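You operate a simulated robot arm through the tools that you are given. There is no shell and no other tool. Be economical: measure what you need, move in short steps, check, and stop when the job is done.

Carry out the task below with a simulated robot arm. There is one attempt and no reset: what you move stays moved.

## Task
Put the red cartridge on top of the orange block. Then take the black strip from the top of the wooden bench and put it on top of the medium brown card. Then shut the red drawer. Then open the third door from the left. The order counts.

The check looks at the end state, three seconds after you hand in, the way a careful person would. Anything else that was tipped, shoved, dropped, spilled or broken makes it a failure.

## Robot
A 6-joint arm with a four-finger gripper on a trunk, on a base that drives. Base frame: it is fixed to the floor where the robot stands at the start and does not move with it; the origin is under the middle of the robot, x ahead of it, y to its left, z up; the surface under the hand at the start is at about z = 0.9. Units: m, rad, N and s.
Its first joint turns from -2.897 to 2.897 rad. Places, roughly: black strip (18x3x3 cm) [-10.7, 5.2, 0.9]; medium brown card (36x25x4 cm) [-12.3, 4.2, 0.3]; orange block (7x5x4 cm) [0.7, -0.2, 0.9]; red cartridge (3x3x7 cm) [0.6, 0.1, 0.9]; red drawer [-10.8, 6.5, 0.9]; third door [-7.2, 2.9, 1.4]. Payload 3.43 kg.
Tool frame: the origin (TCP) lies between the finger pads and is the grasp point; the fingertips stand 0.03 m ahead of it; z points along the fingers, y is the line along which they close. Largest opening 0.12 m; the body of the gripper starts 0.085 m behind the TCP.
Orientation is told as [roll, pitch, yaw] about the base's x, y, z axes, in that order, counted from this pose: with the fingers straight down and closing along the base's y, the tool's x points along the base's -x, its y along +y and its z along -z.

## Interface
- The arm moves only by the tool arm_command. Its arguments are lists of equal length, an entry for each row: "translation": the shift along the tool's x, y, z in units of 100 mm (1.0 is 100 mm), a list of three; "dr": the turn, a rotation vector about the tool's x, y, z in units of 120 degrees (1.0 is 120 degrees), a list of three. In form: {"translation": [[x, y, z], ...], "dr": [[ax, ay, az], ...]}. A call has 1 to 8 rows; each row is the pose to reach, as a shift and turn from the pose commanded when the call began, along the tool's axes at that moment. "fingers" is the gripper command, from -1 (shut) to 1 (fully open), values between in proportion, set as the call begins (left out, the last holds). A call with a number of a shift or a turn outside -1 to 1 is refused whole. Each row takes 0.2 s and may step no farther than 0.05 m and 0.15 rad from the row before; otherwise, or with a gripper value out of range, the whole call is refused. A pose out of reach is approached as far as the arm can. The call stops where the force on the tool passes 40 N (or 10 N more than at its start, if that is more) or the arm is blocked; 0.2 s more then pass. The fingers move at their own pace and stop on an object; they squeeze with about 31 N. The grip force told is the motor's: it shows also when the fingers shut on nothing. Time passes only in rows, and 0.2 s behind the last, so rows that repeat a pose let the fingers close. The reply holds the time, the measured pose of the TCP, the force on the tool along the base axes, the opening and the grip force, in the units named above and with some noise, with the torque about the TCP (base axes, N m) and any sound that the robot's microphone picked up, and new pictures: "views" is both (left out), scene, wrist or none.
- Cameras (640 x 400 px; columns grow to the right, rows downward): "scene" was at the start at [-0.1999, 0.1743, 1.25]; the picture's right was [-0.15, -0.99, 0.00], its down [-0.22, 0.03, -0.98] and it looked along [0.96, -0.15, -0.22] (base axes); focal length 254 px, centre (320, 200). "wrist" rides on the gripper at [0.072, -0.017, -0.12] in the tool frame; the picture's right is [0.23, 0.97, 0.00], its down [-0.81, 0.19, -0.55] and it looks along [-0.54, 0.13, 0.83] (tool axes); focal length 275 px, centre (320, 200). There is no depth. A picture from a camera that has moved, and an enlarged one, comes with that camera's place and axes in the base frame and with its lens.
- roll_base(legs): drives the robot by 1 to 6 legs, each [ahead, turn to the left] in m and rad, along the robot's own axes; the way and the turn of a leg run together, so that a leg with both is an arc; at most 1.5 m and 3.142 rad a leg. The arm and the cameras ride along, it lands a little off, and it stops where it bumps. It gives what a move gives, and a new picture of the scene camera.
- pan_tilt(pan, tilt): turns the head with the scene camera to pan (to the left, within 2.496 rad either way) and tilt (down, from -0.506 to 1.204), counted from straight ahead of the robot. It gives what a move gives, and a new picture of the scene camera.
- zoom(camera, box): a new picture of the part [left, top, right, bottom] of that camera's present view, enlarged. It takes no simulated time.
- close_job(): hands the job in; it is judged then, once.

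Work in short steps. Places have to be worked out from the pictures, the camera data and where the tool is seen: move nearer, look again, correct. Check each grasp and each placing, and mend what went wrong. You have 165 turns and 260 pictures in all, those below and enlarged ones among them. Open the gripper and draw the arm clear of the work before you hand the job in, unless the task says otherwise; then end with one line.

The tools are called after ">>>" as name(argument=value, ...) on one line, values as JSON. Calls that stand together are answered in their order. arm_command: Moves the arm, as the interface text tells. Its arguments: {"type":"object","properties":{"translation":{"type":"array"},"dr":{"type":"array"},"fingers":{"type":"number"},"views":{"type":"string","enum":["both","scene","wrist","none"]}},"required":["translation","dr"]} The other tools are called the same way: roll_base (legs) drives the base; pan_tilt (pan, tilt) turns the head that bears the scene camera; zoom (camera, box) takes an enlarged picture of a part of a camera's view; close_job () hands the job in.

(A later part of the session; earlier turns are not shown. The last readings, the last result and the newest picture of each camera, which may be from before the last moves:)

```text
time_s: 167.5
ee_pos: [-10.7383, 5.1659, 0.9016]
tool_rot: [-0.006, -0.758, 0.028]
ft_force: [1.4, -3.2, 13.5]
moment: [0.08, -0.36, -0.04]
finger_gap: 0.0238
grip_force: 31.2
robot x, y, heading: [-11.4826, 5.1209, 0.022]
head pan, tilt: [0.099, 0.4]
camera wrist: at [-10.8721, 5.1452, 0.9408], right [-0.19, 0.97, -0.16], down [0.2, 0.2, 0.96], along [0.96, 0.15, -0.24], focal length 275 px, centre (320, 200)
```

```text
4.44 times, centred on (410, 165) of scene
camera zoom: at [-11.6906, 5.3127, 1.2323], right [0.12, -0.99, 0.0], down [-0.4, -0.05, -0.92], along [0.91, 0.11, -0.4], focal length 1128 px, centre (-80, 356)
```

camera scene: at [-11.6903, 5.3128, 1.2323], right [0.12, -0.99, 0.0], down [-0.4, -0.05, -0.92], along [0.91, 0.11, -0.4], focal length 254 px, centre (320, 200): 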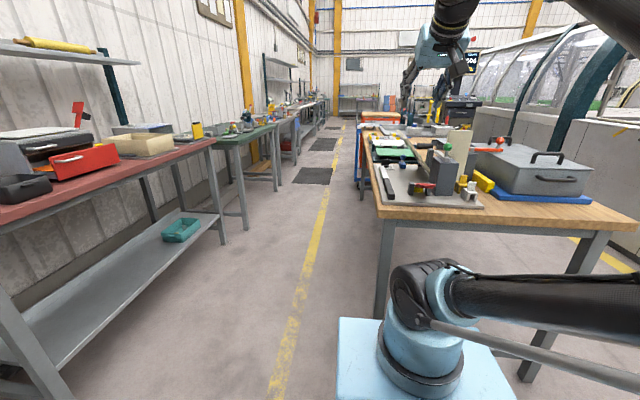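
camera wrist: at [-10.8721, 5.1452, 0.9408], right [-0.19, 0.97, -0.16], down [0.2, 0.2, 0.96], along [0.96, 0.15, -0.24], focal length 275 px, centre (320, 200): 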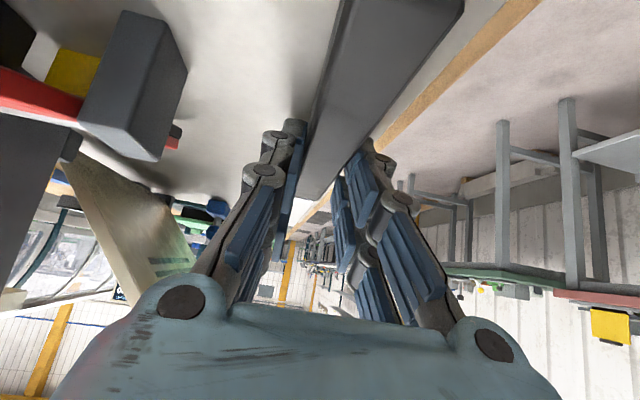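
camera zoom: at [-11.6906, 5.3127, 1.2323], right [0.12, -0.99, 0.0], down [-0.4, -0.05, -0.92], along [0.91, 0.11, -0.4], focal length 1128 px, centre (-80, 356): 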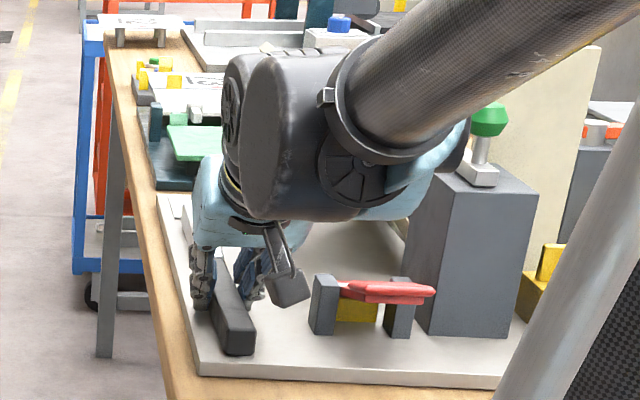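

The strip is gripped at 24 mm. I lift straight up 10 cm and check it's level.

>>> arm_command(translation=[[-0.1, 0, -0.1], [-0.4, 0, -0.42], [-0.69, 0, -0.73]], dr=[[0, 0, 0], [0, 0, 0], [0, 0, 0]], views="both")

>>> zoom(camera="scene", box=[350, 100, 470, 190])

```text
time_s: 168.3
ee_pos: [-10.7396, 5.1671, 1.0016]
tool_rot: [-0.004, -0.757, 0.03]
ft_force: [0.3, -0.1, -0.4]
moment: [0.01, 0.0, 0.0]
finger_gap: 0.0234
grip_force: 31.0
robot x, y, heading: [-11.484, 5.1203, 0.027]
head pan, tilt: [0.099, 0.4]
camera scene: at [-11.6902, 5.3128, 1.2324], right [0.12, -0.99, 0.0], down [-0.4, -0.05, -0.92], along [0.91, 0.11, -0.4], focal length 254 px, centre (320, 200)
camera wrist: at [-10.8729, 5.1464, 1.04], right [-0.19, 0.97, -0.16], down [0.21, 0.2, 0.96], along [0.96, 0.15, -0.24], focal length 275 px, centre (320, 200)
```

scene: 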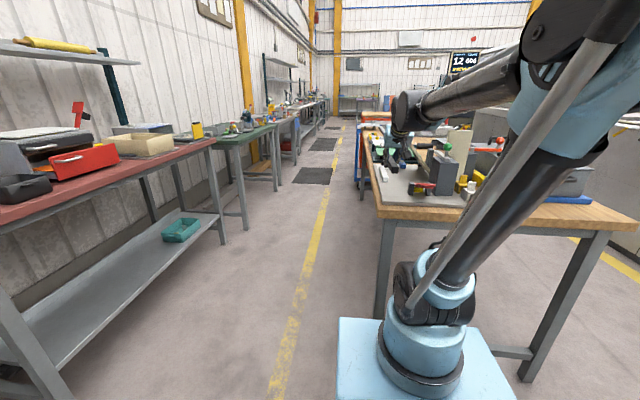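
wrist: 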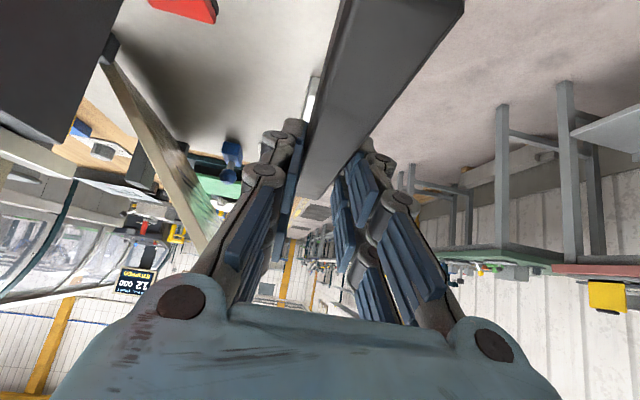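

```text
4.44 times, centred on (410, 145) of scene
camera zoom: at [-11.6902, 5.3128, 1.2324], right [0.12, -0.99, 0.0], down [-0.4, -0.05, -0.92], along [0.91, 0.11, -0.4], focal length 1128 px, centre (-80, 444)
```

zoom: 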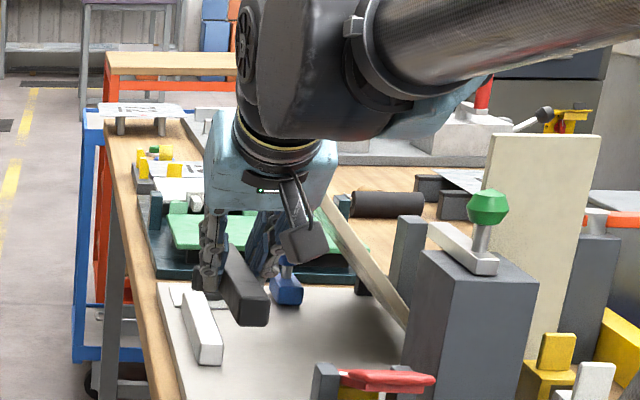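

The strip is held level and the grey strip stayed in place. I back the tool out along its axis to a high carry pose (z≈1.28).

>>> arm_command(translation=[[0, 0, -0.45], [0, 0, -0.9]], dr=[[0, 0, 0], [0, 0, 0]], views="none")

>>> arm_command(translation=[[0, 0, -0.45], [0, 0, -0.9]], dr=[[0, 0, 0], [0, 0, 0]], views="none")

>>> arm_command(translation=[[0, 0, -0.45], [0, 0, -0.9], [-0.3, 0, -0.98]], dr=[[0, 0, 0], [0, 0, 0], [0, 0, 0]], views="none")

>>> arm_command(translation=[[-0.2, 0, -0.4], [-0.3, 0, -0.7]], dr=[[0, 0, 0], [0, 0, 0]], views="both")

```text
time_s: 168.9
ee_pos: [-10.7999, 5.1682, 1.0699]
tool_rot: [-0.006, -0.758, 0.028]
ft_force: [0.5, 0.0, 0.0]
moment: [0.01, 0.03, 0.02]
finger_gap: 0.0233
grip_force: 30.7
robot x, y, heading: [-11.4833, 5.1158, 0.023]
head pan, tilt: [0.099, 0.4]
```

```text
time_s: 169.5
ee_pos: [-10.8613, 5.165, 1.1341]
tool_rot: [-0.005, -0.758, 0.028]
ft_force: [0.1, 0.5, -0.2]
moment: [0.0, 0.02, -0.02]
finger_gap: 0.0236
grip_force: 30.7
robot x, y, heading: [-11.4869, 5.1196, 0.023]
head pan, tilt: [0.099, 0.4]
```

```text
time_s: 170.3
ee_pos: [-10.9085, 5.1641, 1.2261]
tool_rot: [-0.006, -0.757, 0.028]
ft_force: [0.2, -0.2, -0.2]
moment: [0.01, 0.0, 0.01]
finger_gap: 0.0233
grip_force: 30.8
robot x, y, heading: [-11.4873, 5.1207, 0.023]
head pan, tilt: [0.099, 0.4]
```

```text
time_s: 170.9
ee_pos: [-10.9359, 5.1638, 1.2982]
tool_rot: [-0.006, -0.758, 0.028]
ft_force: [-0.7, 0.0, -0.7]
moment: [-0.01, -0.01, 0.0]
finger_gap: 0.0232
grip_force: 30.9
robot x, y, heading: [-11.4848, 5.1186, 0.024]
head pan, tilt: [0.099, 0.4]
camera scene: at [-11.6903, 5.3128, 1.2323], right [0.12, -0.99, 0.0], down [-0.4, -0.05, -0.92], along [0.91, 0.11, -0.4], focal length 254 px, centre (320, 200)
camera wrist: at [-11.0688, 5.1431, 1.3368], right [-0.19, 0.97, -0.16], down [0.2, 0.2, 0.96], along [0.96, 0.15, -0.24], focal length 275 px, centre (320, 200)
```

scene: 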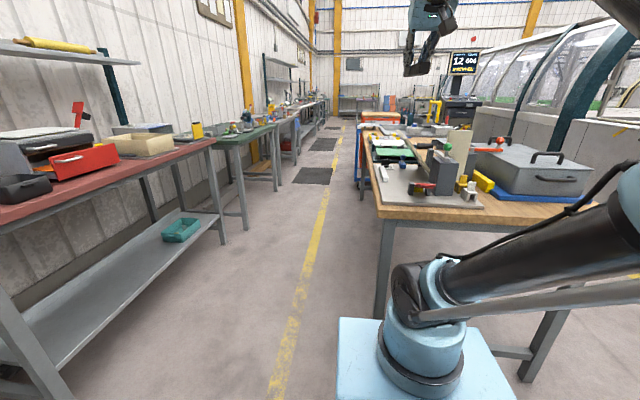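
wrist: 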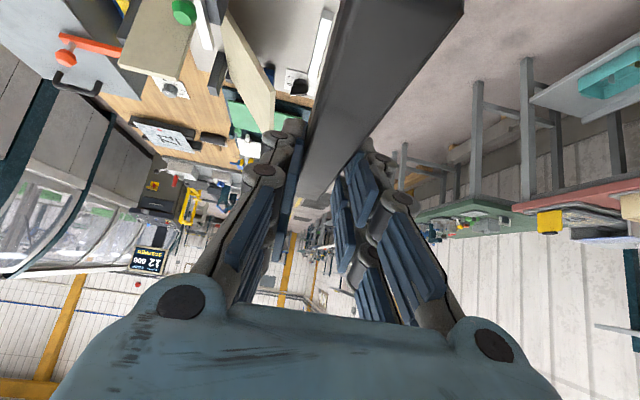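

Carry pose is good. I turn right to face -y, clear of both benches.

>>> roll_base(legs=[[0, -0.8], [0, -0.8]])

>>> pan_tilt(pan=-0.4, tilt=0.6)

```text
time_s: 176.0
ee_pos: [-11.4517, 4.5703, 1.2984]
tool_rot: [-0.004, -0.757, -1.562]
ft_force: [0.5, 0.0, -0.8]
moment: [0.03, 0.01, -0.03]
finger_gap: 0.0234
grip_force: 31.3
robot x, y, heading: [-11.4784, 5.1209, -1.563]
head pan, tilt: [0.099, 0.4]
camera scene: at [-11.2772, 5.3213, 1.2323], right [-0.99, -0.1, 0.0], down [-0.04, 0.4, -0.92], along [0.1, -0.91, -0.4], focal length 254 px, centre (320, 200)
```

scene: 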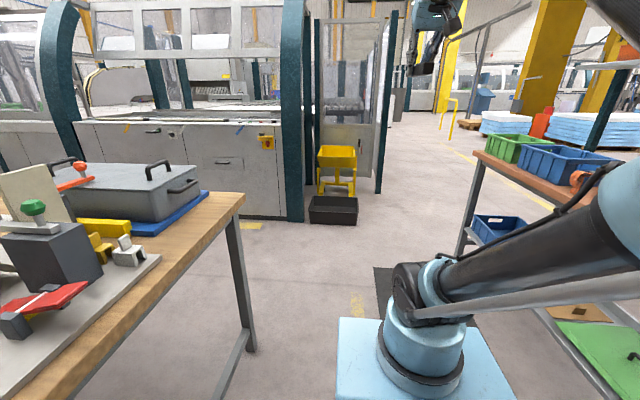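

```text
time_s: 176.9
ee_pos: [-11.4536, 4.5849, 1.3046]
tool_rot: [-0.005, -0.77, -1.563]
ft_force: [0.4, 0.1, -0.3]
moment: [-0.01, 0.03, 0.03]
finger_gap: 0.0233
grip_force: 31.5
robot x, y, heading: [-11.4757, 5.1175, -1.564]
head pan, tilt: [-0.4, 0.6]
camera scene: at [-11.3208, 5.3319, 1.2143], right [-0.92, 0.38, 0.01], down [0.22, 0.53, -0.82], along [-0.32, -0.75, -0.57], focal length 254 px, centre (320, 200)
```

scene: 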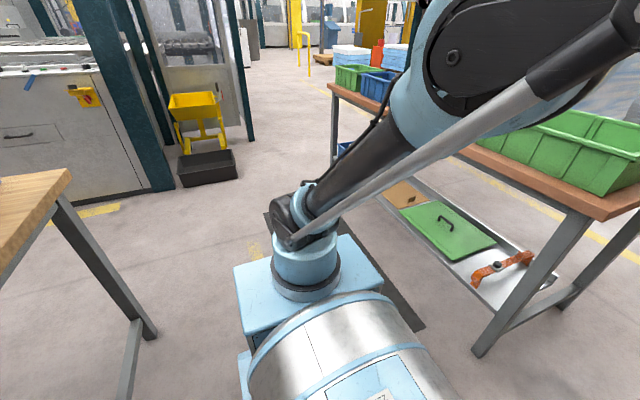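

Clear path. I drive 0.92 m to y≈4.2, turn right to face the shelf, and look.

>>> roll_base(legs=[[0.92, 0], [0, -0.8], [0, -0.78]])

>>> pan_tilt(pan=0.1, tilt=0.7)

```text
time_s: 186.5
ee_pos: [-12.0056, 4.1733, 1.3039]
tool_rot: [-0.005, -0.77, 3.134]
ft_force: [-0.3, 0.6, -0.5]
moment: [0.01, -0.02, 0.02]
finger_gap: 0.0234
grip_force: 31.0
robot x, y, heading: [-11.4732, 4.1771, 3.13]
head pan, tilt: [-0.4, 0.6]
camera scene: at [-11.2588, 4.0209, 1.2142], right [0.4, 0.92, 0.01], down [0.53, -0.23, -0.82], along [-0.75, 0.33, -0.57], focal length 254 px, centre (320, 200)
```

scene: 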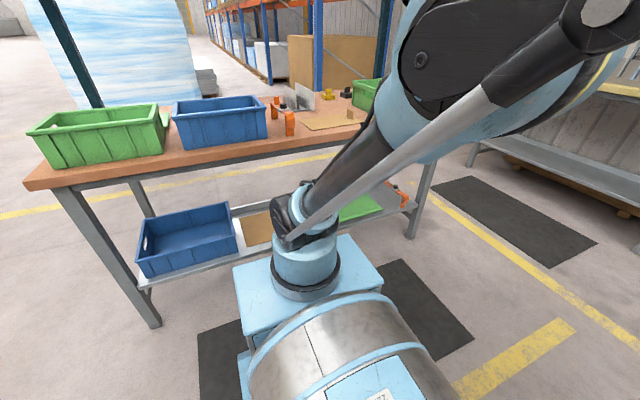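

```text
time_s: 187.4
ee_pos: [-11.9891, 4.1749, 1.3106]
tool_rot: [-0.004, -0.782, 3.136]
ft_force: [0.1, 0.3, 0.0]
moment: [0.02, 0.03, -0.01]
finger_gap: 0.0234
grip_force: 31.0
robot x, y, heading: [-11.473, 4.1818, 3.134]
head pan, tilt: [0.099, 0.7]
camera scene: at [-11.2624, 3.9782, 1.2056], right [-0.09, 1.0, 0.0], down [0.65, 0.06, -0.76], along [-0.75, -0.07, -0.65], focal length 254 px, centre (320, 200)
```

scene: 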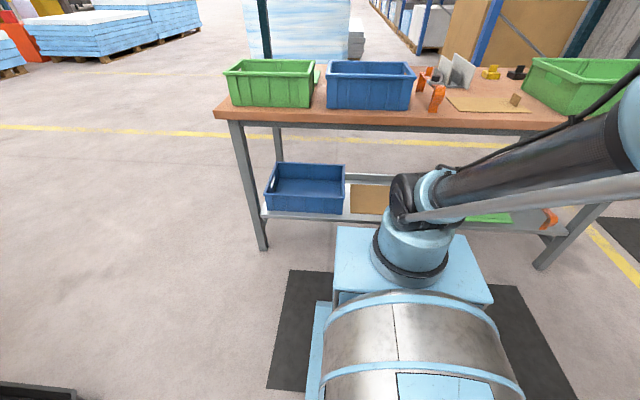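

From the views, the card spans about x -12.45..-12.2 and y 4.07..4.39, with a tab near (-12.34, 4.36). The shelf front is at x≈-12.17 and the bench top edge at x≈-12.05. There's too little room here to lower the arm in front, so I shift back and right to about (-11.16, 4.0), facing the bench.

>>> roll_base(legs=[[0, -0.5], [-0.37, 0], [0, 0.5]])

```text
time_s: 193.0
ee_pos: [-11.6678, 3.9888, 1.3103]
tool_rot: [-0.003, -0.78, -3.139]
ft_force: [0.4, 0.8, -1.4]
moment: [-0.03, 0.02, 0.01]
finger_gap: 0.0234
grip_force: 30.8
robot x, y, heading: [-11.1479, 4.0074, -3.139]
head pan, tilt: [0.099, 0.7]
camera scene: at [-10.937, 3.8052, 1.2056], right [-0.1, 0.99, 0.0], down [0.65, 0.06, -0.76], along [-0.75, -0.08, -0.65], focal length 254 px, centre (320, 200)
```

scene: 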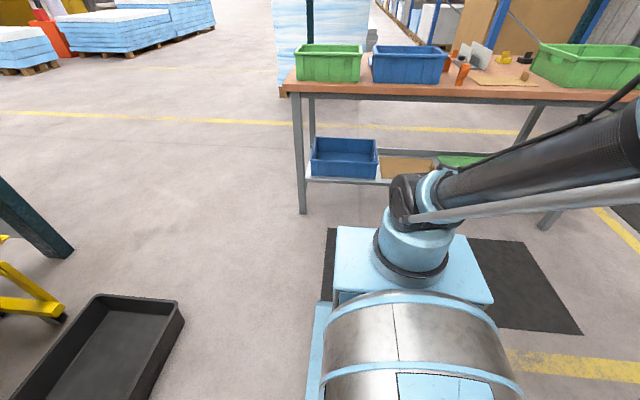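

>>> zoom(camera="scene", box=[280, 80, 520, 220])

```text
2.67 times, centred on (400, 150) of scene
camera zoom: at [-10.937, 3.8052, 1.2056], right [-0.1, 0.99, 0.0], down [0.65, 0.06, -0.76], along [-0.75, -0.08, -0.65], focal length 677 px, centre (107, 333)
```

zoom: 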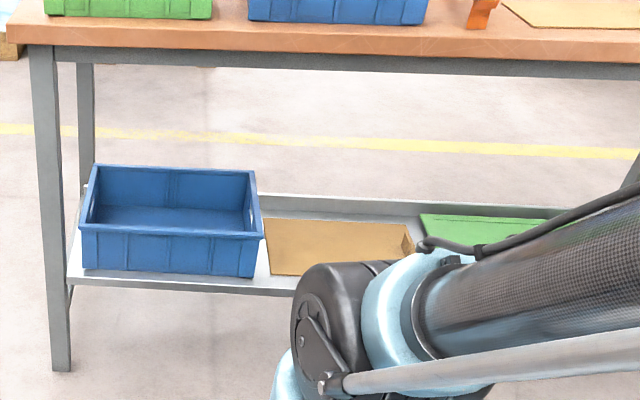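

The card measures x -12.455..-12.21 and y 4.04..4.405, so I aim the strip at (-12.33, 4.20). I push the arm a little ahead and right, then lower it in front of the robot, still well short of the bench.

>>> arm_command(translation=[[-0.2, -0.25, 0.2], [-0.4, -0.5, 0.4], [-0.6, -0.75, 0.6], [-0.8, -1.0, 0.8]], dr=[[0, 0, 0], [0, 0, 0], [0, 0, 0], [0, 0.011, 0]], views="none")

>>> arm_command(translation=[[0.25, -0.25, 0.25], [0.5, -0.5, 0.5], [0.75, -0.75, 0.75], [0.98, -1.0, 0.98]], dr=[[0, 0, 0], [0, 0, 0], [0, 0, 0], [0, 0, 0]], views="none")

>>> arm_command(translation=[[0.33, 0, 0.33], [0.66, 0, 0.66], [0.98, 0, 0.98]], dr=[[0, 0, 0], [0, 0, 0], [0, 0, 0]], views="both")

```text
time_s: 194.0
ee_pos: [-11.7679, 4.0859, 1.3174]
tool_rot: [-0.003, -0.771, -3.137]
ft_force: [0.9, 0.4, -1.0]
moment: [-0.01, 0.06, -0.02]
finger_gap: 0.0234
grip_force: 30.9
robot x, y, heading: [-11.1474, 4.0052, -3.14]
head pan, tilt: [0.099, 0.7]
```

```text
time_s: 195.0
ee_pos: [-11.7646, 4.1839, 1.1784]
tool_rot: [-0.003, -0.771, -3.138]
ft_force: [0.3, -0.1, -1.2]
moment: [0.0, 0.01, 0.0]
finger_gap: 0.0236
grip_force: 30.7
robot x, y, heading: [-11.1498, 4.0042, -3.138]
head pan, tilt: [0.099, 0.7]
```

```text
time_s: 195.8
ee_pos: [-11.7589, 4.1914, 1.0399]
tool_rot: [-0.005, -0.772, -3.137]
ft_force: [0.3, -0.6, -1.0]
moment: [-0.02, -0.02, 0.01]
finger_gap: 0.0235
grip_force: 31.2
robot x, y, heading: [-11.149, 4.0047, -3.14]
head pan, tilt: [0.099, 0.7]
camera scene: at [-10.9372, 3.8051, 1.2056], right [-0.1, 0.99, 0.0], down [0.65, 0.06, -0.76], along [-0.75, -0.08, -0.65], focal length 254 px, centre (320, 200)
camera wrist: at [-11.6229, 4.2071, 1.0776], right [0.17, -0.97, -0.16], down [-0.2, -0.2, 0.96], along [-0.97, -0.13, -0.22], focal length 275 px, centre (320, 200)
```

scene: 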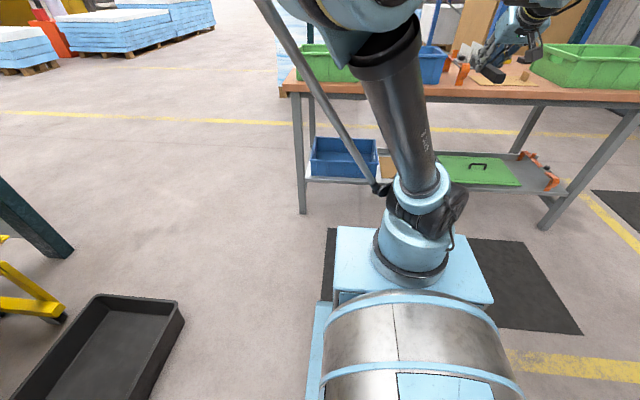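
wrist: 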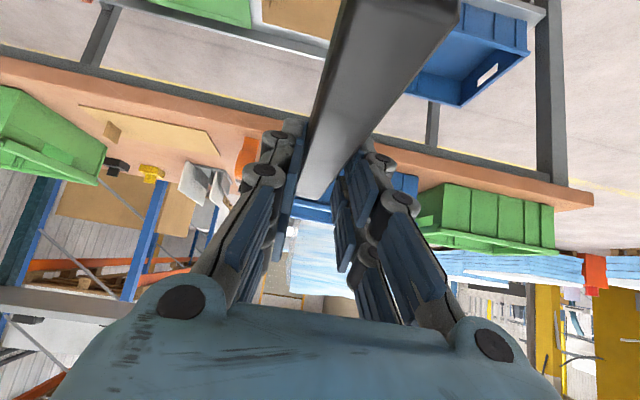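

Going well. I go on down to about z = 0.5.

>>> arm_command(translation=[[0.33, 0, 0.33], [0.66, 0, 0.66], [0.98, 0, 0.98]], dr=[[0, 0, 0], [0, 0, 0], [0, 0, 0]], views="none")

>>> arm_command(translation=[[0.33, 0, 0.33], [0.66, 0, 0.66], [0.98, 0, 0.98]], dr=[[0, 0, 0], [0, 0, 0], [0, 0, 0]], views="none")

>>> arm_command(translation=[[0.33, 0, 0.33], [0.66, 0, 0.66], [0.98, 0, 0.98]], dr=[[0, 0, 0], [0, 0, 0], [0, 0, 0]], views="both")

```text
time_s: 196.6
ee_pos: [-11.7587, 4.1888, 0.902]
tool_rot: [-0.005, -0.77, -3.139]
ft_force: [-0.4, -0.7, -1.6]
moment: [-0.01, 0.02, 0.02]
finger_gap: 0.0235
grip_force: 31.5
robot x, y, heading: [-11.1503, 4.0061, -3.141]
head pan, tilt: [0.099, 0.7]
```

```text
time_s: 197.4
ee_pos: [-11.7567, 4.1903, 0.7635]
tool_rot: [-0.005, -0.772, -3.137]
ft_force: [0.0, 0.3, -1.5]
moment: [0.02, 0.08, -0.04]
finger_gap: 0.0231
grip_force: 31.0
robot x, y, heading: [-11.1454, 4.0053, -3.142]
head pan, tilt: [0.099, 0.7]
```

```text
time_s: 198.2
ee_pos: [-11.759, 4.1941, 0.7071]
tool_rot: [-0.003, -0.769, -3.138]
ft_force: [-0.3, -0.6, -1.5]
moment: [0.04, 0.01, -0.02]
finger_gap: 0.0237
grip_force: 30.5
out of reach, approached as far as the arm can: row 2, 3
robot x, y, heading: [-11.1457, 4.0066, -3.139]
head pan, tilt: [0.099, 0.7]
camera scene: at [-10.9373, 3.8051, 1.2056], right [-0.1, 0.99, 0.0], down [0.65, 0.06, -0.76], along [-0.75, -0.08, -0.65], focal length 254 px, centre (320, 200)
camera wrist: at [-11.622, 4.2102, 0.7437], right [0.17, -0.97, -0.16], down [-0.2, -0.2, 0.96], along [-0.97, -0.13, -0.22], focal length 275 px, centre (320, 200)
```

scene: 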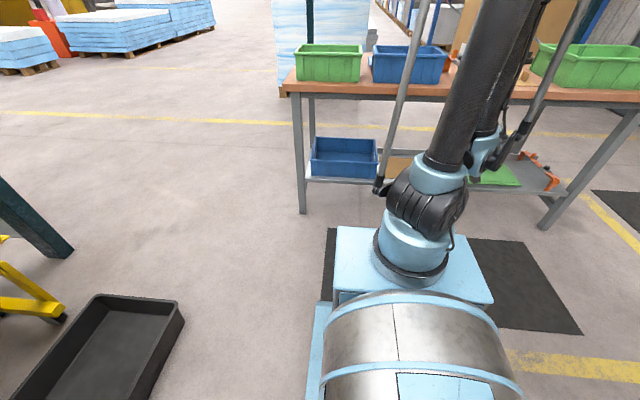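
wrist: 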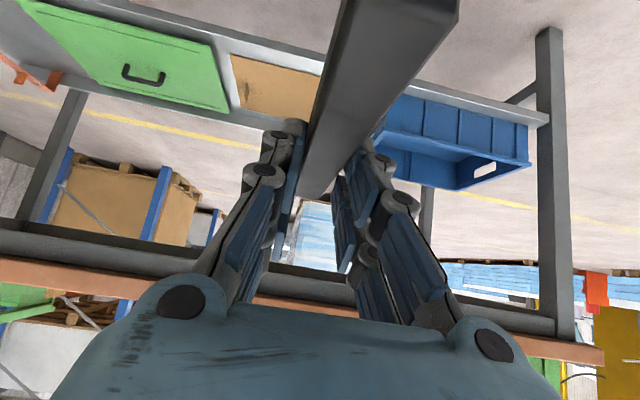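

Low reach is limited close in. I extend forward (still in front of the shelf, below the bench top) and then lower further.

>>> arm_command(translation=[[-0.33, 0, 0.33], [-0.66, 0, 0.66], [-0.98, 0, 0.98]], dr=[[0, 0, 0], [0, 0, 0], [0, 0, 0]], views="none")

>>> arm_command(translation=[[0, 0, 0.45], [0, 0, 0.9]], dr=[[0, 0, 0], [0, 0, 0]], views="both")

```text
time_s: 199.0
ee_pos: [-11.8969, 4.1934, 0.7075]
tool_rot: [-0.004, -0.773, -3.137]
ft_force: [0.0, 0.5, 0.1]
moment: [0.0, 0.0, 0.01]
finger_gap: 0.0235
grip_force: 31.0
robot x, y, heading: [-11.1516, 4.0036, -3.143]
head pan, tilt: [0.099, 0.7]
```

```text
time_s: 199.6
ee_pos: [-11.9649, 4.1994, 0.648]
tool_rot: [-0.003, -0.767, -3.135]
ft_force: [-0.4, -0.2, -0.5]
moment: [0.03, 0.03, -0.03]
finger_gap: 0.0235
grip_force: 30.8
out of reach, approached as far as the arm can: row 2
robot x, y, heading: [-11.1499, 4.0058, -3.14]
head pan, tilt: [0.099, 0.7]
camera scene: at [-10.937, 3.8051, 1.2056], right [-0.1, 0.99, 0.0], down [0.65, 0.06, -0.76], along [-0.75, -0.08, -0.65], focal length 254 px, centre (320, 200)
camera wrist: at [-11.8276, 4.2155, 0.6846], right [0.17, -0.97, -0.16], down [-0.2, -0.19, 0.96], along [-0.97, -0.13, -0.23], focal length 275 px, centre (320, 200)
```

scene: 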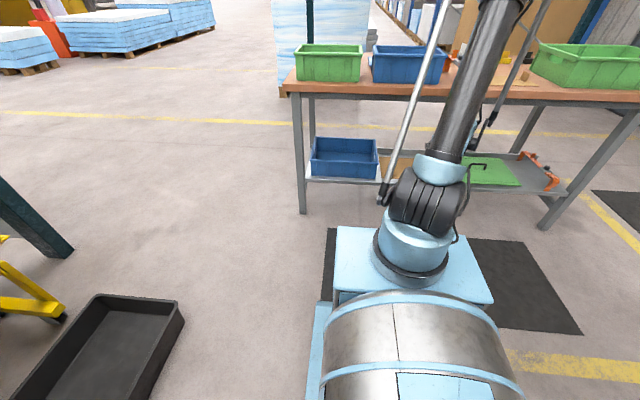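
wrist: 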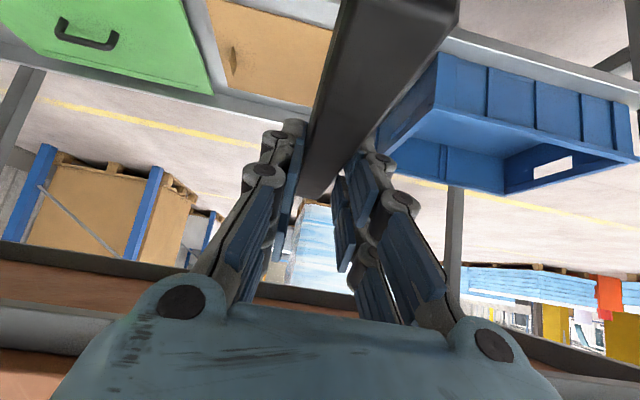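

The limit eases slightly with reach. I extend 0.14 m more, under the bench-top level but above the shelf, and test how low the arm gets there.

>>> arm_command(translation=[[-0.33, 0, 0.33], [-0.66, 0, 0.66], [-0.98, 0, 0.98]], dr=[[0, 0, 0], [0, 0, 0], [0, 0, 0]], views="none")

>>> arm_command(translation=[[0.33, 0, 0.33], [0.66, 0, 0.66], [0.98, 0, 0.98]], dr=[[0, 0, 0], [0, 0, 0], [0, 0, 0]], views="both")

```text
time_s: 200.4
ee_pos: [-12.0998, 4.1963, 0.6482]
tool_rot: [-0.005, -0.771, -3.138]
ft_force: [-0.9, 0.1, -1.1]
moment: [0.03, -0.02, 0.0]
finger_gap: 0.0233
grip_force: 30.7
robot x, y, heading: [-11.146, 4.0077, -3.143]
head pan, tilt: [0.099, 0.7]
```

```text
time_s: 201.2
ee_pos: [-12.1168, 4.2031, 0.527]
tool_rot: [-0.003, -0.769, -3.137]
ft_force: [0.1, 0.1, -0.4]
moment: [0.0, -0.01, 0.04]
finger_gap: 0.0236
grip_force: 31.1
out of reach, approached as far as the arm can: row 3
robot x, y, heading: [-11.1482, 4.0097, -3.14]
head pan, tilt: [0.099, 0.7]
camera scene: at [-10.9372, 3.8051, 1.2056], right [-0.1, 0.99, 0.0], down [0.65, 0.06, -0.76], along [-0.75, -0.08, -0.65], focal length 254 px, centre (320, 200)
camera wrist: at [-11.9806, 4.2201, 0.5635], right [0.17, -0.97, -0.16], down [-0.2, -0.19, 0.96], along [-0.97, -0.13, -0.23], focal length 275 px, centre (320, 200)
```

scene: 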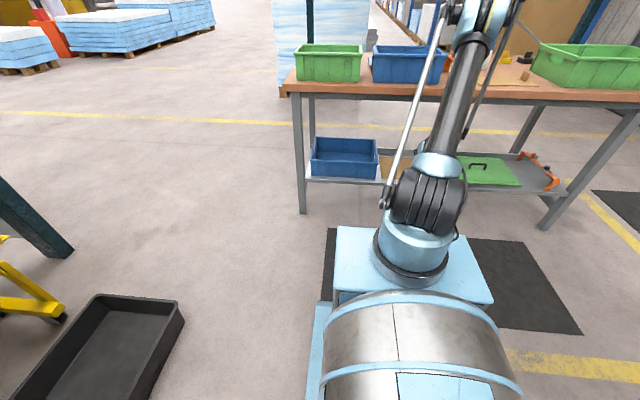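
wrist: 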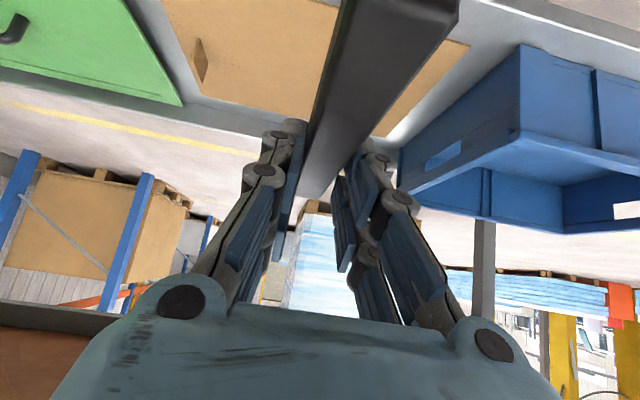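

At this reach the arm gets to z≈0.53 and lower farther out. The view shows the card ahead with the strip well over its middle, and the bin clear on the right. I continue forward and down toward the card.

>>> arm_command(translation=[[-0.33, 0, 0.33], [-0.66, 0, 0.66], [-0.98, 0, 0.98]], dr=[[0, 0, 0], [0, 0, 0], [0, 0, 0]], views="wrist")

>>> arm_command(translation=[[0, 0, 0.33], [0, 0, 0.66], [0, 0, 0.95]], dr=[[0, 0, 0], [0, 0, 0], [0, 0, 0]], views="both")

```text
time_s: 202.0
ee_pos: [-12.2571, 4.2062, 0.5269]
tool_rot: [-0.004, -0.77, -3.138]
ft_force: [0.5, 0.3, -0.1]
moment: [-0.01, -0.02, 0.0]
finger_gap: 0.0235
grip_force: 31.0
robot x, y, heading: [-11.1474, 4.0027, -3.139]
head pan, tilt: [0.099, 0.7]
camera wrist: at [-12.1208, 4.2212, 0.5631], right [0.17, -0.97, -0.16], down [-0.2, -0.19, 0.96], along [-0.97, -0.13, -0.22], focal length 275 px, centre (320, 200)
```

wrist: 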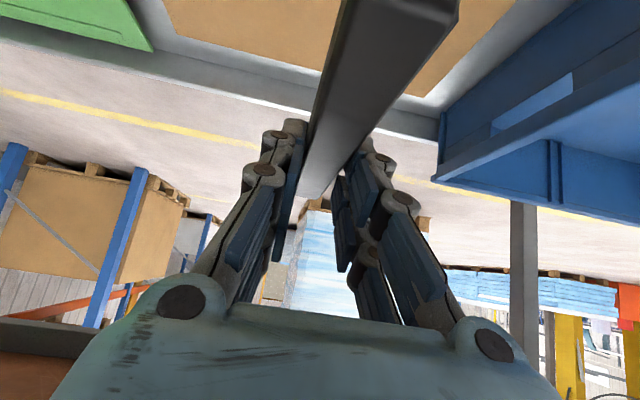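

```text
time_s: 202.8
ee_pos: [-12.324, 4.2062, 0.4571]
tool_rot: [-0.006, -0.768, -3.137]
ft_force: [0.0, -0.6, 0.2]
moment: [-0.02, -0.01, -0.02]
finger_gap: 0.0235
grip_force: 31.0
robot x, y, heading: [-11.1427, 4.0033, -3.142]
head pan, tilt: [0.099, 0.7]
camera scene: at [-10.9373, 3.8051, 1.2056], right [-0.1, 0.99, 0.0], down [0.65, 0.06, -0.76], along [-0.75, -0.08, -0.65], focal length 254 px, centre (320, 200)
camera wrist: at [-12.1874, 4.2218, 0.4937], right [0.17, -0.97, -0.16], down [-0.2, -0.2, 0.96], along [-0.97, -0.13, -0.22], focal length 275 px, centre (320, 200)
```

scene: 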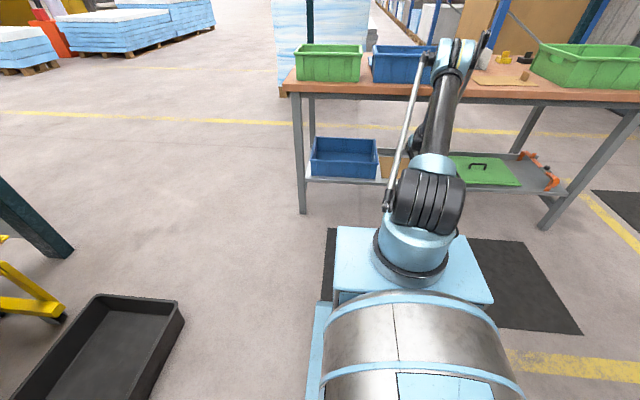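
wrist: 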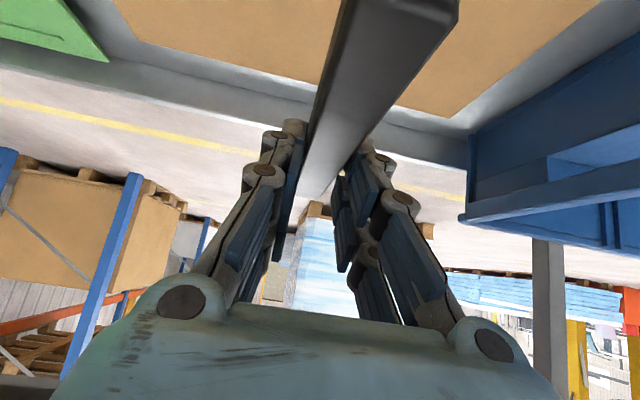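

The card's far corner checks out at (-12.46, 4.05), so the strip is right over it. I lower 7 cm, then feel for contact.

>>> arm_command(translation=[[0.25, 0, 0.25], [0.49, 0, 0.5]], dr=[[0, 0, 0], [0, 0, 0]], views="wrist")

>>> arm_command(translation=[[0.05, 0, 0.05], [0.1, 0, 0.1]], dr=[[0, 0, 0], [0, 0, 0]], views="none")

```text
time_s: 203.4
ee_pos: [-12.3244, 4.2061, 0.3857]
tool_rot: [-0.003, -0.77, -3.139]
ft_force: [0.0, -0.5, -1.0]
moment: [-0.01, 0.0, -0.02]
finger_gap: 0.0235
grip_force: 30.6
robot x, y, heading: [-11.1495, 4.0062, -3.142]
head pan, tilt: [0.099, 0.7]
camera wrist: at [-12.1879, 4.2226, 0.4224], right [0.17, -0.97, -0.16], down [-0.2, -0.19, 0.96], along [-0.97, -0.13, -0.22], focal length 275 px, centre (320, 200)
```

wrist: 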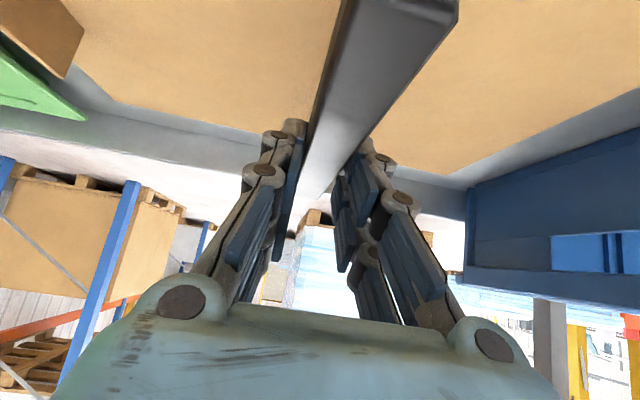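

```text
time_s: 204.0
ee_pos: [-12.3248, 4.2047, 0.3719]
tool_rot: [-0.004, -0.769, -3.139]
ft_force: [0.2, 0.4, -0.8]
moment: [0.01, 0.02, 0.01]
finger_gap: 0.0234
grip_force: 31.1
robot x, y, heading: [-11.1487, 4.0055, -3.141]
head pan, tilt: [0.099, 0.7]
```

>>> arm_command(translation=[[0.03, 0, 0.03], [0.06, 0, 0.06], [0.09, 0, 0.09]], dr=[[0, 0, 0], [0, 0, 0], [0, 0, 0]], views="none")

>>> arm_command(translation=[[0.02, 0, 0.02], [0.04, 0, 0.04]], dr=[[0, 0, 0], [0, 0, 0]], views="wrist")

```text
time_s: 204.8
ee_pos: [-12.3261, 4.2054, 0.3608]
tool_rot: [-0.003, -0.771, -3.138]
ft_force: [-0.1, 0.3, -1.4]
moment: [0.01, -0.02, 0.03]
finger_gap: 0.0232
grip_force: 31.0
robot x, y, heading: [-11.1463, 4.0065, -3.146]
head pan, tilt: [0.099, 0.7]
```

```text
time_s: 205.4
ee_pos: [-12.3247, 4.2055, 0.3539]
tool_rot: [-0.005, -0.77, -3.139]
ft_force: [0.2, -0.9, -0.7]
moment: [-0.01, -0.01, 0.0]
finger_gap: 0.0236
grip_force: 30.2
robot x, y, heading: [-11.1488, 4.0053, -3.14]
head pan, tilt: [0.099, 0.7]
camera wrist: at [-12.1892, 4.2214, 0.3907], right [0.17, -0.97, -0.16], down [-0.2, -0.19, 0.96], along [-0.97, -0.13, -0.22], focal length 275 px, centre (320, 200)
```

wrist: 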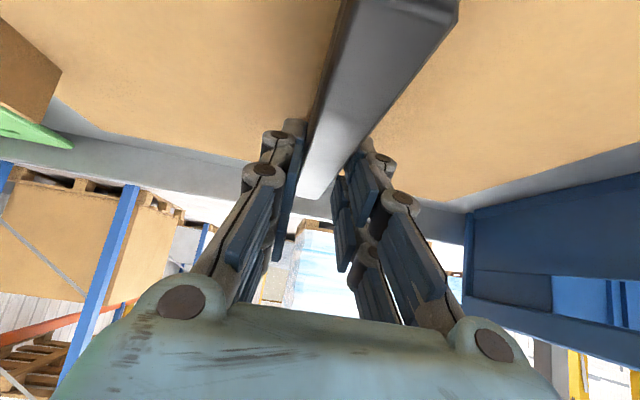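

No contact yet; I continue in small steps.

>>> arm_command(translation=[[0.02, 0, 0.02], [0.04, 0, 0.04], [0.06, 0, 0.06]], dr=[[0, 0, 0], [0, 0, 0], [0, 0, 0]], views="none")

>>> arm_command(translation=[[0.02, 0, 0.02], [0.04, 0, 0.04], [0.06, 0, 0.06]], dr=[[0, 0, 0], [0, 0, 0], [0, 0, 0]], views="wrist")

```text
time_s: 206.2
ee_pos: [-12.3247, 4.2046, 0.3443]
tool_rot: [-0.004, -0.77, -3.139]
ft_force: [-0.2, -0.2, -0.3]
moment: [-0.01, 0.02, 0.0]
finger_gap: 0.0235
grip_force: 30.6
robot x, y, heading: [-11.1514, 4.0033, -3.138]
head pan, tilt: [0.099, 0.7]
```

```text
time_s: 207.0
ee_pos: [-12.3199, 4.2062, 0.3522]
tool_rot: [-0.004, -0.784, -3.136]
ft_force: [-0.2, 0.5, -2.3]
moment: [-0.02, 0.08, -0.05]
finger_gap: 0.0235
grip_force: 30.9
robot x, y, heading: [-11.1471, 4.0062, -3.135]
head pan, tilt: [0.099, 0.7]
stopped in row 3: the force on the tool passed its limit at 44 N (the readings are from after the stop); the commanded pose is now the measured one
camera wrist: at [-12.1836, 4.2209, 0.3876], right [0.16, -0.97, -0.17], down [-0.18, -0.19, 0.96], along [-0.97, -0.13, -0.21], focal length 275 px, centre (320, 200)
```

wrist: 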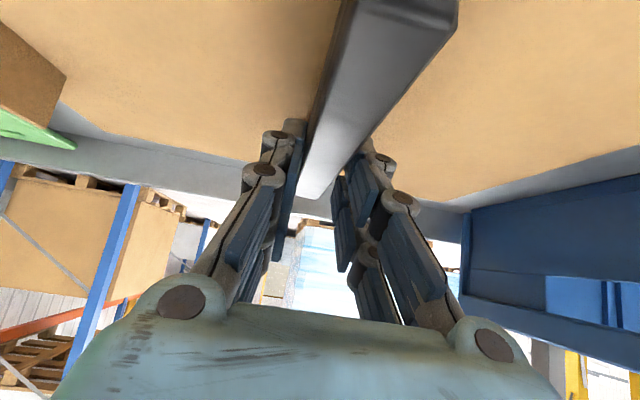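

Contact was at TCP z≈0.339; the arm then recoiled to 0.352. I go back down to about 0.342 with the pitch restored, then release.

>>> arm_command(translation=[[0.035, 0, 0.035], [0.065, 0, 0.068]], dr=[[0, 0.006, 0], [0, 0.011, 0]], views="none")

```text
time_s: 207.6
ee_pos: [-12.3203, 4.205, 0.3431]
tool_rot: [-0.004, -0.76, -3.138]
ft_force: [-1.1, -0.4, -0.1]
moment: [0.04, 0.0, -0.01]
finger_gap: 0.0233
grip_force: 31.1
robot x, y, heading: [-11.1511, 4.0091, -3.14]
head pan, tilt: [0.099, 0.7]
```

>>> arm_command(translation=[[0.015, 0, 0.015], [0.025, 0, 0.025]], dr=[[0, 0, 0], [0, 0, 0]], views="none")

```text
time_s: 208.2
ee_pos: [-12.32, 4.2052, 0.3417]
tool_rot: [-0.005, -0.766, -3.138]
ft_force: [-3.8, 1.8, 12.9]
moment: [0.0, 1.08, -0.16]
finger_gap: 0.0236
grip_force: 31.0
robot x, y, heading: [-11.1434, 4.006, -3.139]
head pan, tilt: [0.099, 0.7]
```

Light contact (13 N). I open the fingers to release the strip.

>>> arm_command(translation=[[0, 0, 0], [0, 0, 0], [0, 0, 0]], dr=[[0, 0, 0], [0, 0, 0], [0, 0, 0]], fingers=-0.1, views="wrist")

```text
time_s: 209.0
ee_pos: [-12.3185, 4.2045, 0.3411]
tool_rot: [-0.002, -0.763, -3.139]
ft_force: [-0.6, 0.5, 4.0]
moment: [0.04, 0.02, -0.01]
finger_gap: 0.0537
grip_force: 0.0
robot x, y, heading: [-11.146, 4.0045, -3.141]
head pan, tilt: [0.099, 0.7]
camera wrist: at [-12.1833, 4.2202, 0.3783], right [0.17, -0.97, -0.16], down [-0.2, -0.19, 0.96], along [-0.96, -0.13, -0.23], focal length 275 px, centre (320, 200)
```

wrist: 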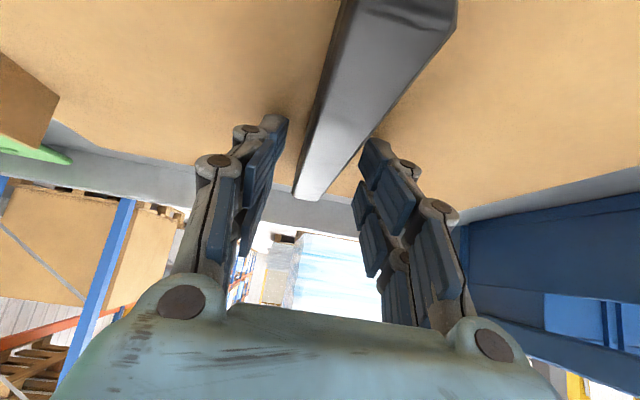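

Released, and the strip lies on the card. I back out along the tool axis.

>>> arm_command(translation=[[-0.1, 0, -0.1], [-0.2, 0, -0.45], [-0.2, 0, -0.9]], dr=[[0, 0, 0], [0, 0, 0], [0, 0, 0]], views="wrist")

>>> arm_command(translation=[[0, 0, -0.45], [0, 0, -0.9]], dr=[[0, 0, 0], [0, 0, 0]], views="wrist")

```text
time_s: 209.8
ee_pos: [-12.2706, 4.2029, 0.4199]
tool_rot: [-0.004, -0.761, -3.138]
ft_force: [-0.9, 0.3, -0.7]
moment: [0.01, 0.01, -0.01]
finger_gap: 0.054
grip_force: 0.0
robot x, y, heading: [-11.1492, 4.0057, -3.141]
head pan, tilt: [0.099, 0.7]
camera wrist: at [-12.1347, 4.2195, 0.4575], right [0.17, -0.97, -0.16], down [-0.21, -0.19, 0.96], along [-0.96, -0.13, -0.23], focal length 275 px, centre (320, 200)
```

wrist: 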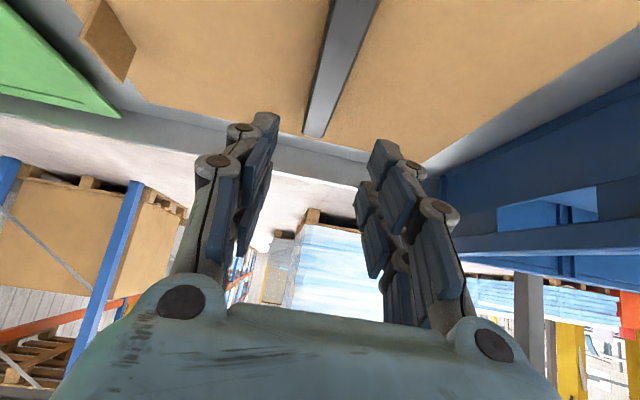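

```text
time_s: 210.4
ee_pos: [-12.2097, 4.2024, 0.4883]
tool_rot: [-0.003, -0.762, -3.137]
ft_force: [0.1, 0.9, -1.1]
moment: [0.02, 0.01, 0.01]
finger_gap: 0.0538
grip_force: 0.2
robot x, y, heading: [-11.1475, 4.0081, -3.138]
head pan, tilt: [0.099, 0.7]
camera wrist: at [-12.0733, 4.2181, 0.5254], right [0.17, -0.97, -0.16], down [-0.21, -0.19, 0.96], along [-0.96, -0.13, -0.23], focal length 275 px, centre (320, 200)
```

wrist: 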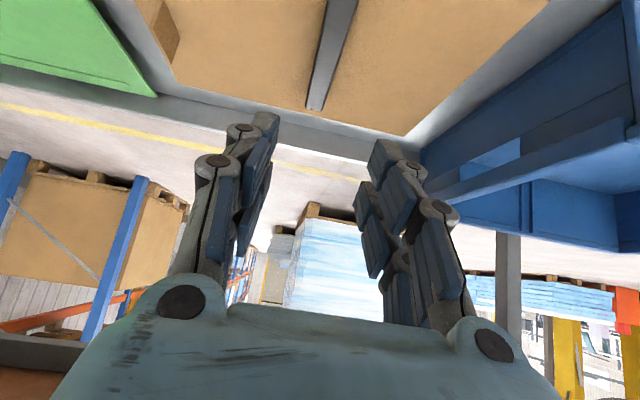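

The strip lies cleanly on the card. I back the base off 0.45 m so the low arm comes out from under the bench, then raise it.

>>> roll_base(legs=[[-0.45, 0]])

>>> zoom(camera="wrist", box=[160, 0, 480, 200])

>>> arm_command(translation=[[-0.33, 0, -0.33], [-0.66, 0, -0.66], [-0.98, 0, -0.98]], dr=[[0, 0, 0], [0, 0, 0], [0, 0, 0]], views="none")

>>> arm_command(translation=[[-0.33, 0, -0.33], [-0.66, 0, -0.66], [-0.98, 0, -0.98]], dr=[[0, 0, 0], [0, 0, 0], [0, 0, 0]], views="none")

>>> arm_command(translation=[[-0.33, 0, -0.33], [-0.66, 0, -0.66], [-0.98, 0, -0.98]], dr=[[0, 0, 0], [0, 0, 0], [0, 0, 0]], views="none")

>>> arm_command(translation=[[-0.33, 0, -0.33], [-0.66, 0, -0.66], [-0.98, 0, -0.98]], dr=[[0, 0, 0], [0, 0, 0], [0, 0, 0]], views="none")

```text
time_s: 213.2
ee_pos: [-11.7601, 4.2009, 0.4865]
tool_rot: [-0.004, -0.764, -3.135]
ft_force: [-1.3, -0.9, 0.8]
moment: [0.02, 0.02, 0.01]
finger_gap: 0.0541
grip_force: 0.0
robot x, y, heading: [-10.6978, 4.0055, -3.133]
head pan, tilt: [0.099, 0.7]
camera scene: at [-10.4862, 3.8066, 1.2057], right [-0.1, 0.99, 0.0], down [0.65, 0.07, -0.76], along [-0.75, -0.08, -0.65], focal length 254 px, centre (320, 200)
```

scene: 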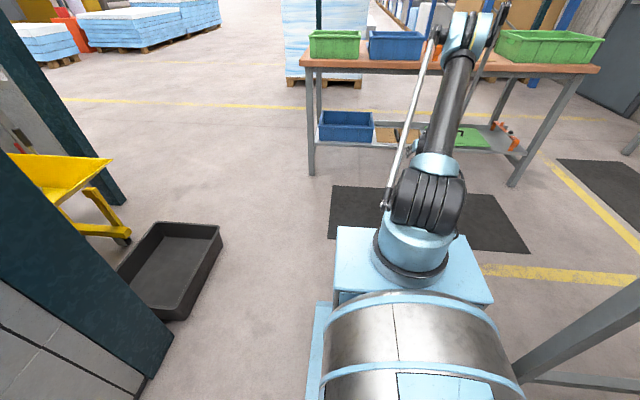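

```text
2.00 times, centred on (320, 100) of wrist
camera zoom: at [-11.6232, 4.2166, 0.5254], right [0.17, -0.97, -0.16], down [-0.2, -0.2, 0.96], along [-0.96, -0.13, -0.23], focal length 551 px, centre (320, 400)
```

zoom: 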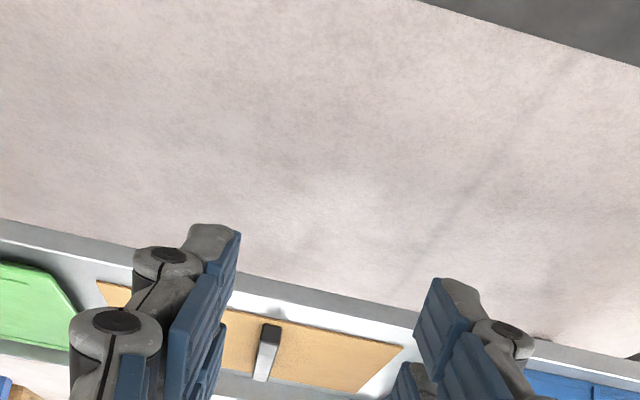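

```text
time_s: 214.0
ee_pos: [-11.7523, 4.1989, 0.6398]
tool_rot: [-0.003, -0.772, -3.136]
ft_force: [-0.5, 0.4, -0.6]
moment: [-0.01, 0.01, 0.01]
finger_gap: 0.054
grip_force: 0.0
robot x, y, heading: [-10.6971, 4.0022, -3.138]
head pan, tilt: [0.099, 0.7]
```

```text
time_s: 214.8
ee_pos: [-11.7556, 4.1973, 0.7775]
tool_rot: [-0.004, -0.774, -3.137]
ft_force: [-0.9, 0.2, 0.1]
moment: [-0.01, -0.02, 0.05]
finger_gap: 0.0538
grip_force: 0.1
robot x, y, heading: [-10.6975, 4.0048, -3.14]
head pan, tilt: [0.099, 0.7]
```

```text
time_s: 215.6
ee_pos: [-11.7577, 4.1974, 0.9175]
tool_rot: [-0.003, -0.772, -3.137]
ft_force: [0.6, 0.7, -1.6]
moment: [-0.06, 0.01, -0.01]
finger_gap: 0.054
grip_force: 0.1
robot x, y, heading: [-10.699, 4.0079, -3.132]
head pan, tilt: [0.099, 0.7]
```

```text
time_s: 216.4
ee_pos: [-11.7578, 4.1993, 1.0551]
tool_rot: [-0.003, -0.773, -3.138]
ft_force: [-0.3, -0.4, -0.6]
moment: [0.02, -0.04, 0.01]
finger_gap: 0.0542
grip_force: 0.0
robot x, y, heading: [-10.6995, 4.0048, -3.143]
head pan, tilt: [0.099, 0.7]
```

The strip rests on the card with a small margin from the tab. Next, the drawer: I pull the arm in to a carry pose.

>>> arm_command(translation=[[0.3, 0.2, -0.33], [0.6, 0.4, -0.66], [0.9, 0.6, -0.98]], dr=[[0, 0, 0], [0, 0, 0], [0, 0, 0]], views="none")

>>> arm_command(translation=[[0.25, 0.2, -0.33], [0.5, 0.4, -0.66], [0.75, 0.6, -0.98]], dr=[[0, 0, 0], [0, 0, 0], [0, 0, 0]], views="none")

>>> arm_command(translation=[[0.25, 0.2, -0.33], [0.5, 0.4, -0.66], [0.7, 0.6, -0.98]], dr=[[0, 0, 0], [0, 0, 0], [0, 0, 0]], views="none")

>>> arm_command(translation=[[0.25, 0, -0.33], [0.4, 0, -0.66], [0.4, 0, -0.98]], dr=[[0, 0, 0], [0, 0, 0], [0, 0, 0]], fingers=-1, views="none")

```text
time_s: 217.2
ee_pos: [-11.6234, 4.142, 1.0614]
tool_rot: [-0.004, -0.775, -3.136]
ft_force: [-1.1, 0.2, -0.5]
moment: [0.02, -0.04, 0.02]
finger_gap: 0.0541
grip_force: 0.0
robot x, y, heading: [-10.6971, 4.0032, -3.14]
head pan, tilt: [0.099, 0.7]
```

```text
time_s: 218.0
ee_pos: [-11.5089, 4.0816, 1.0788]
tool_rot: [-0.004, -0.772, -3.136]
ft_force: [-0.1, 0.2, -0.1]
moment: [0.01, 0.0, 0.02]
finger_gap: 0.0539
grip_force: 0.0
robot x, y, heading: [-10.7005, 4.0066, -3.139]
head pan, tilt: [0.099, 0.7]
```

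```text
time_s: 218.8
ee_pos: [-11.3868, 4.0228, 1.1022]
tool_rot: [-0.005, -0.776, -3.135]
ft_force: [-0.6, 0.0, -0.5]
moment: [0.03, -0.06, 0.01]
finger_gap: 0.0541
grip_force: 0.1
robot x, y, heading: [-10.6971, 4.0048, -3.138]
head pan, tilt: [0.099, 0.7]
```

```text
time_s: 219.6
ee_pos: [-11.2868, 4.0193, 1.1393]
tool_rot: [-0.005, -0.776, -3.135]
ft_force: [-0.9, -0.2, 0.6]
moment: [0.02, -0.05, 0.01]
finger_gap: 0.0
grip_force: 30.1
robot x, y, heading: [-10.6927, 4.0038, -3.139]
head pan, tilt: [0.099, 0.7]
```

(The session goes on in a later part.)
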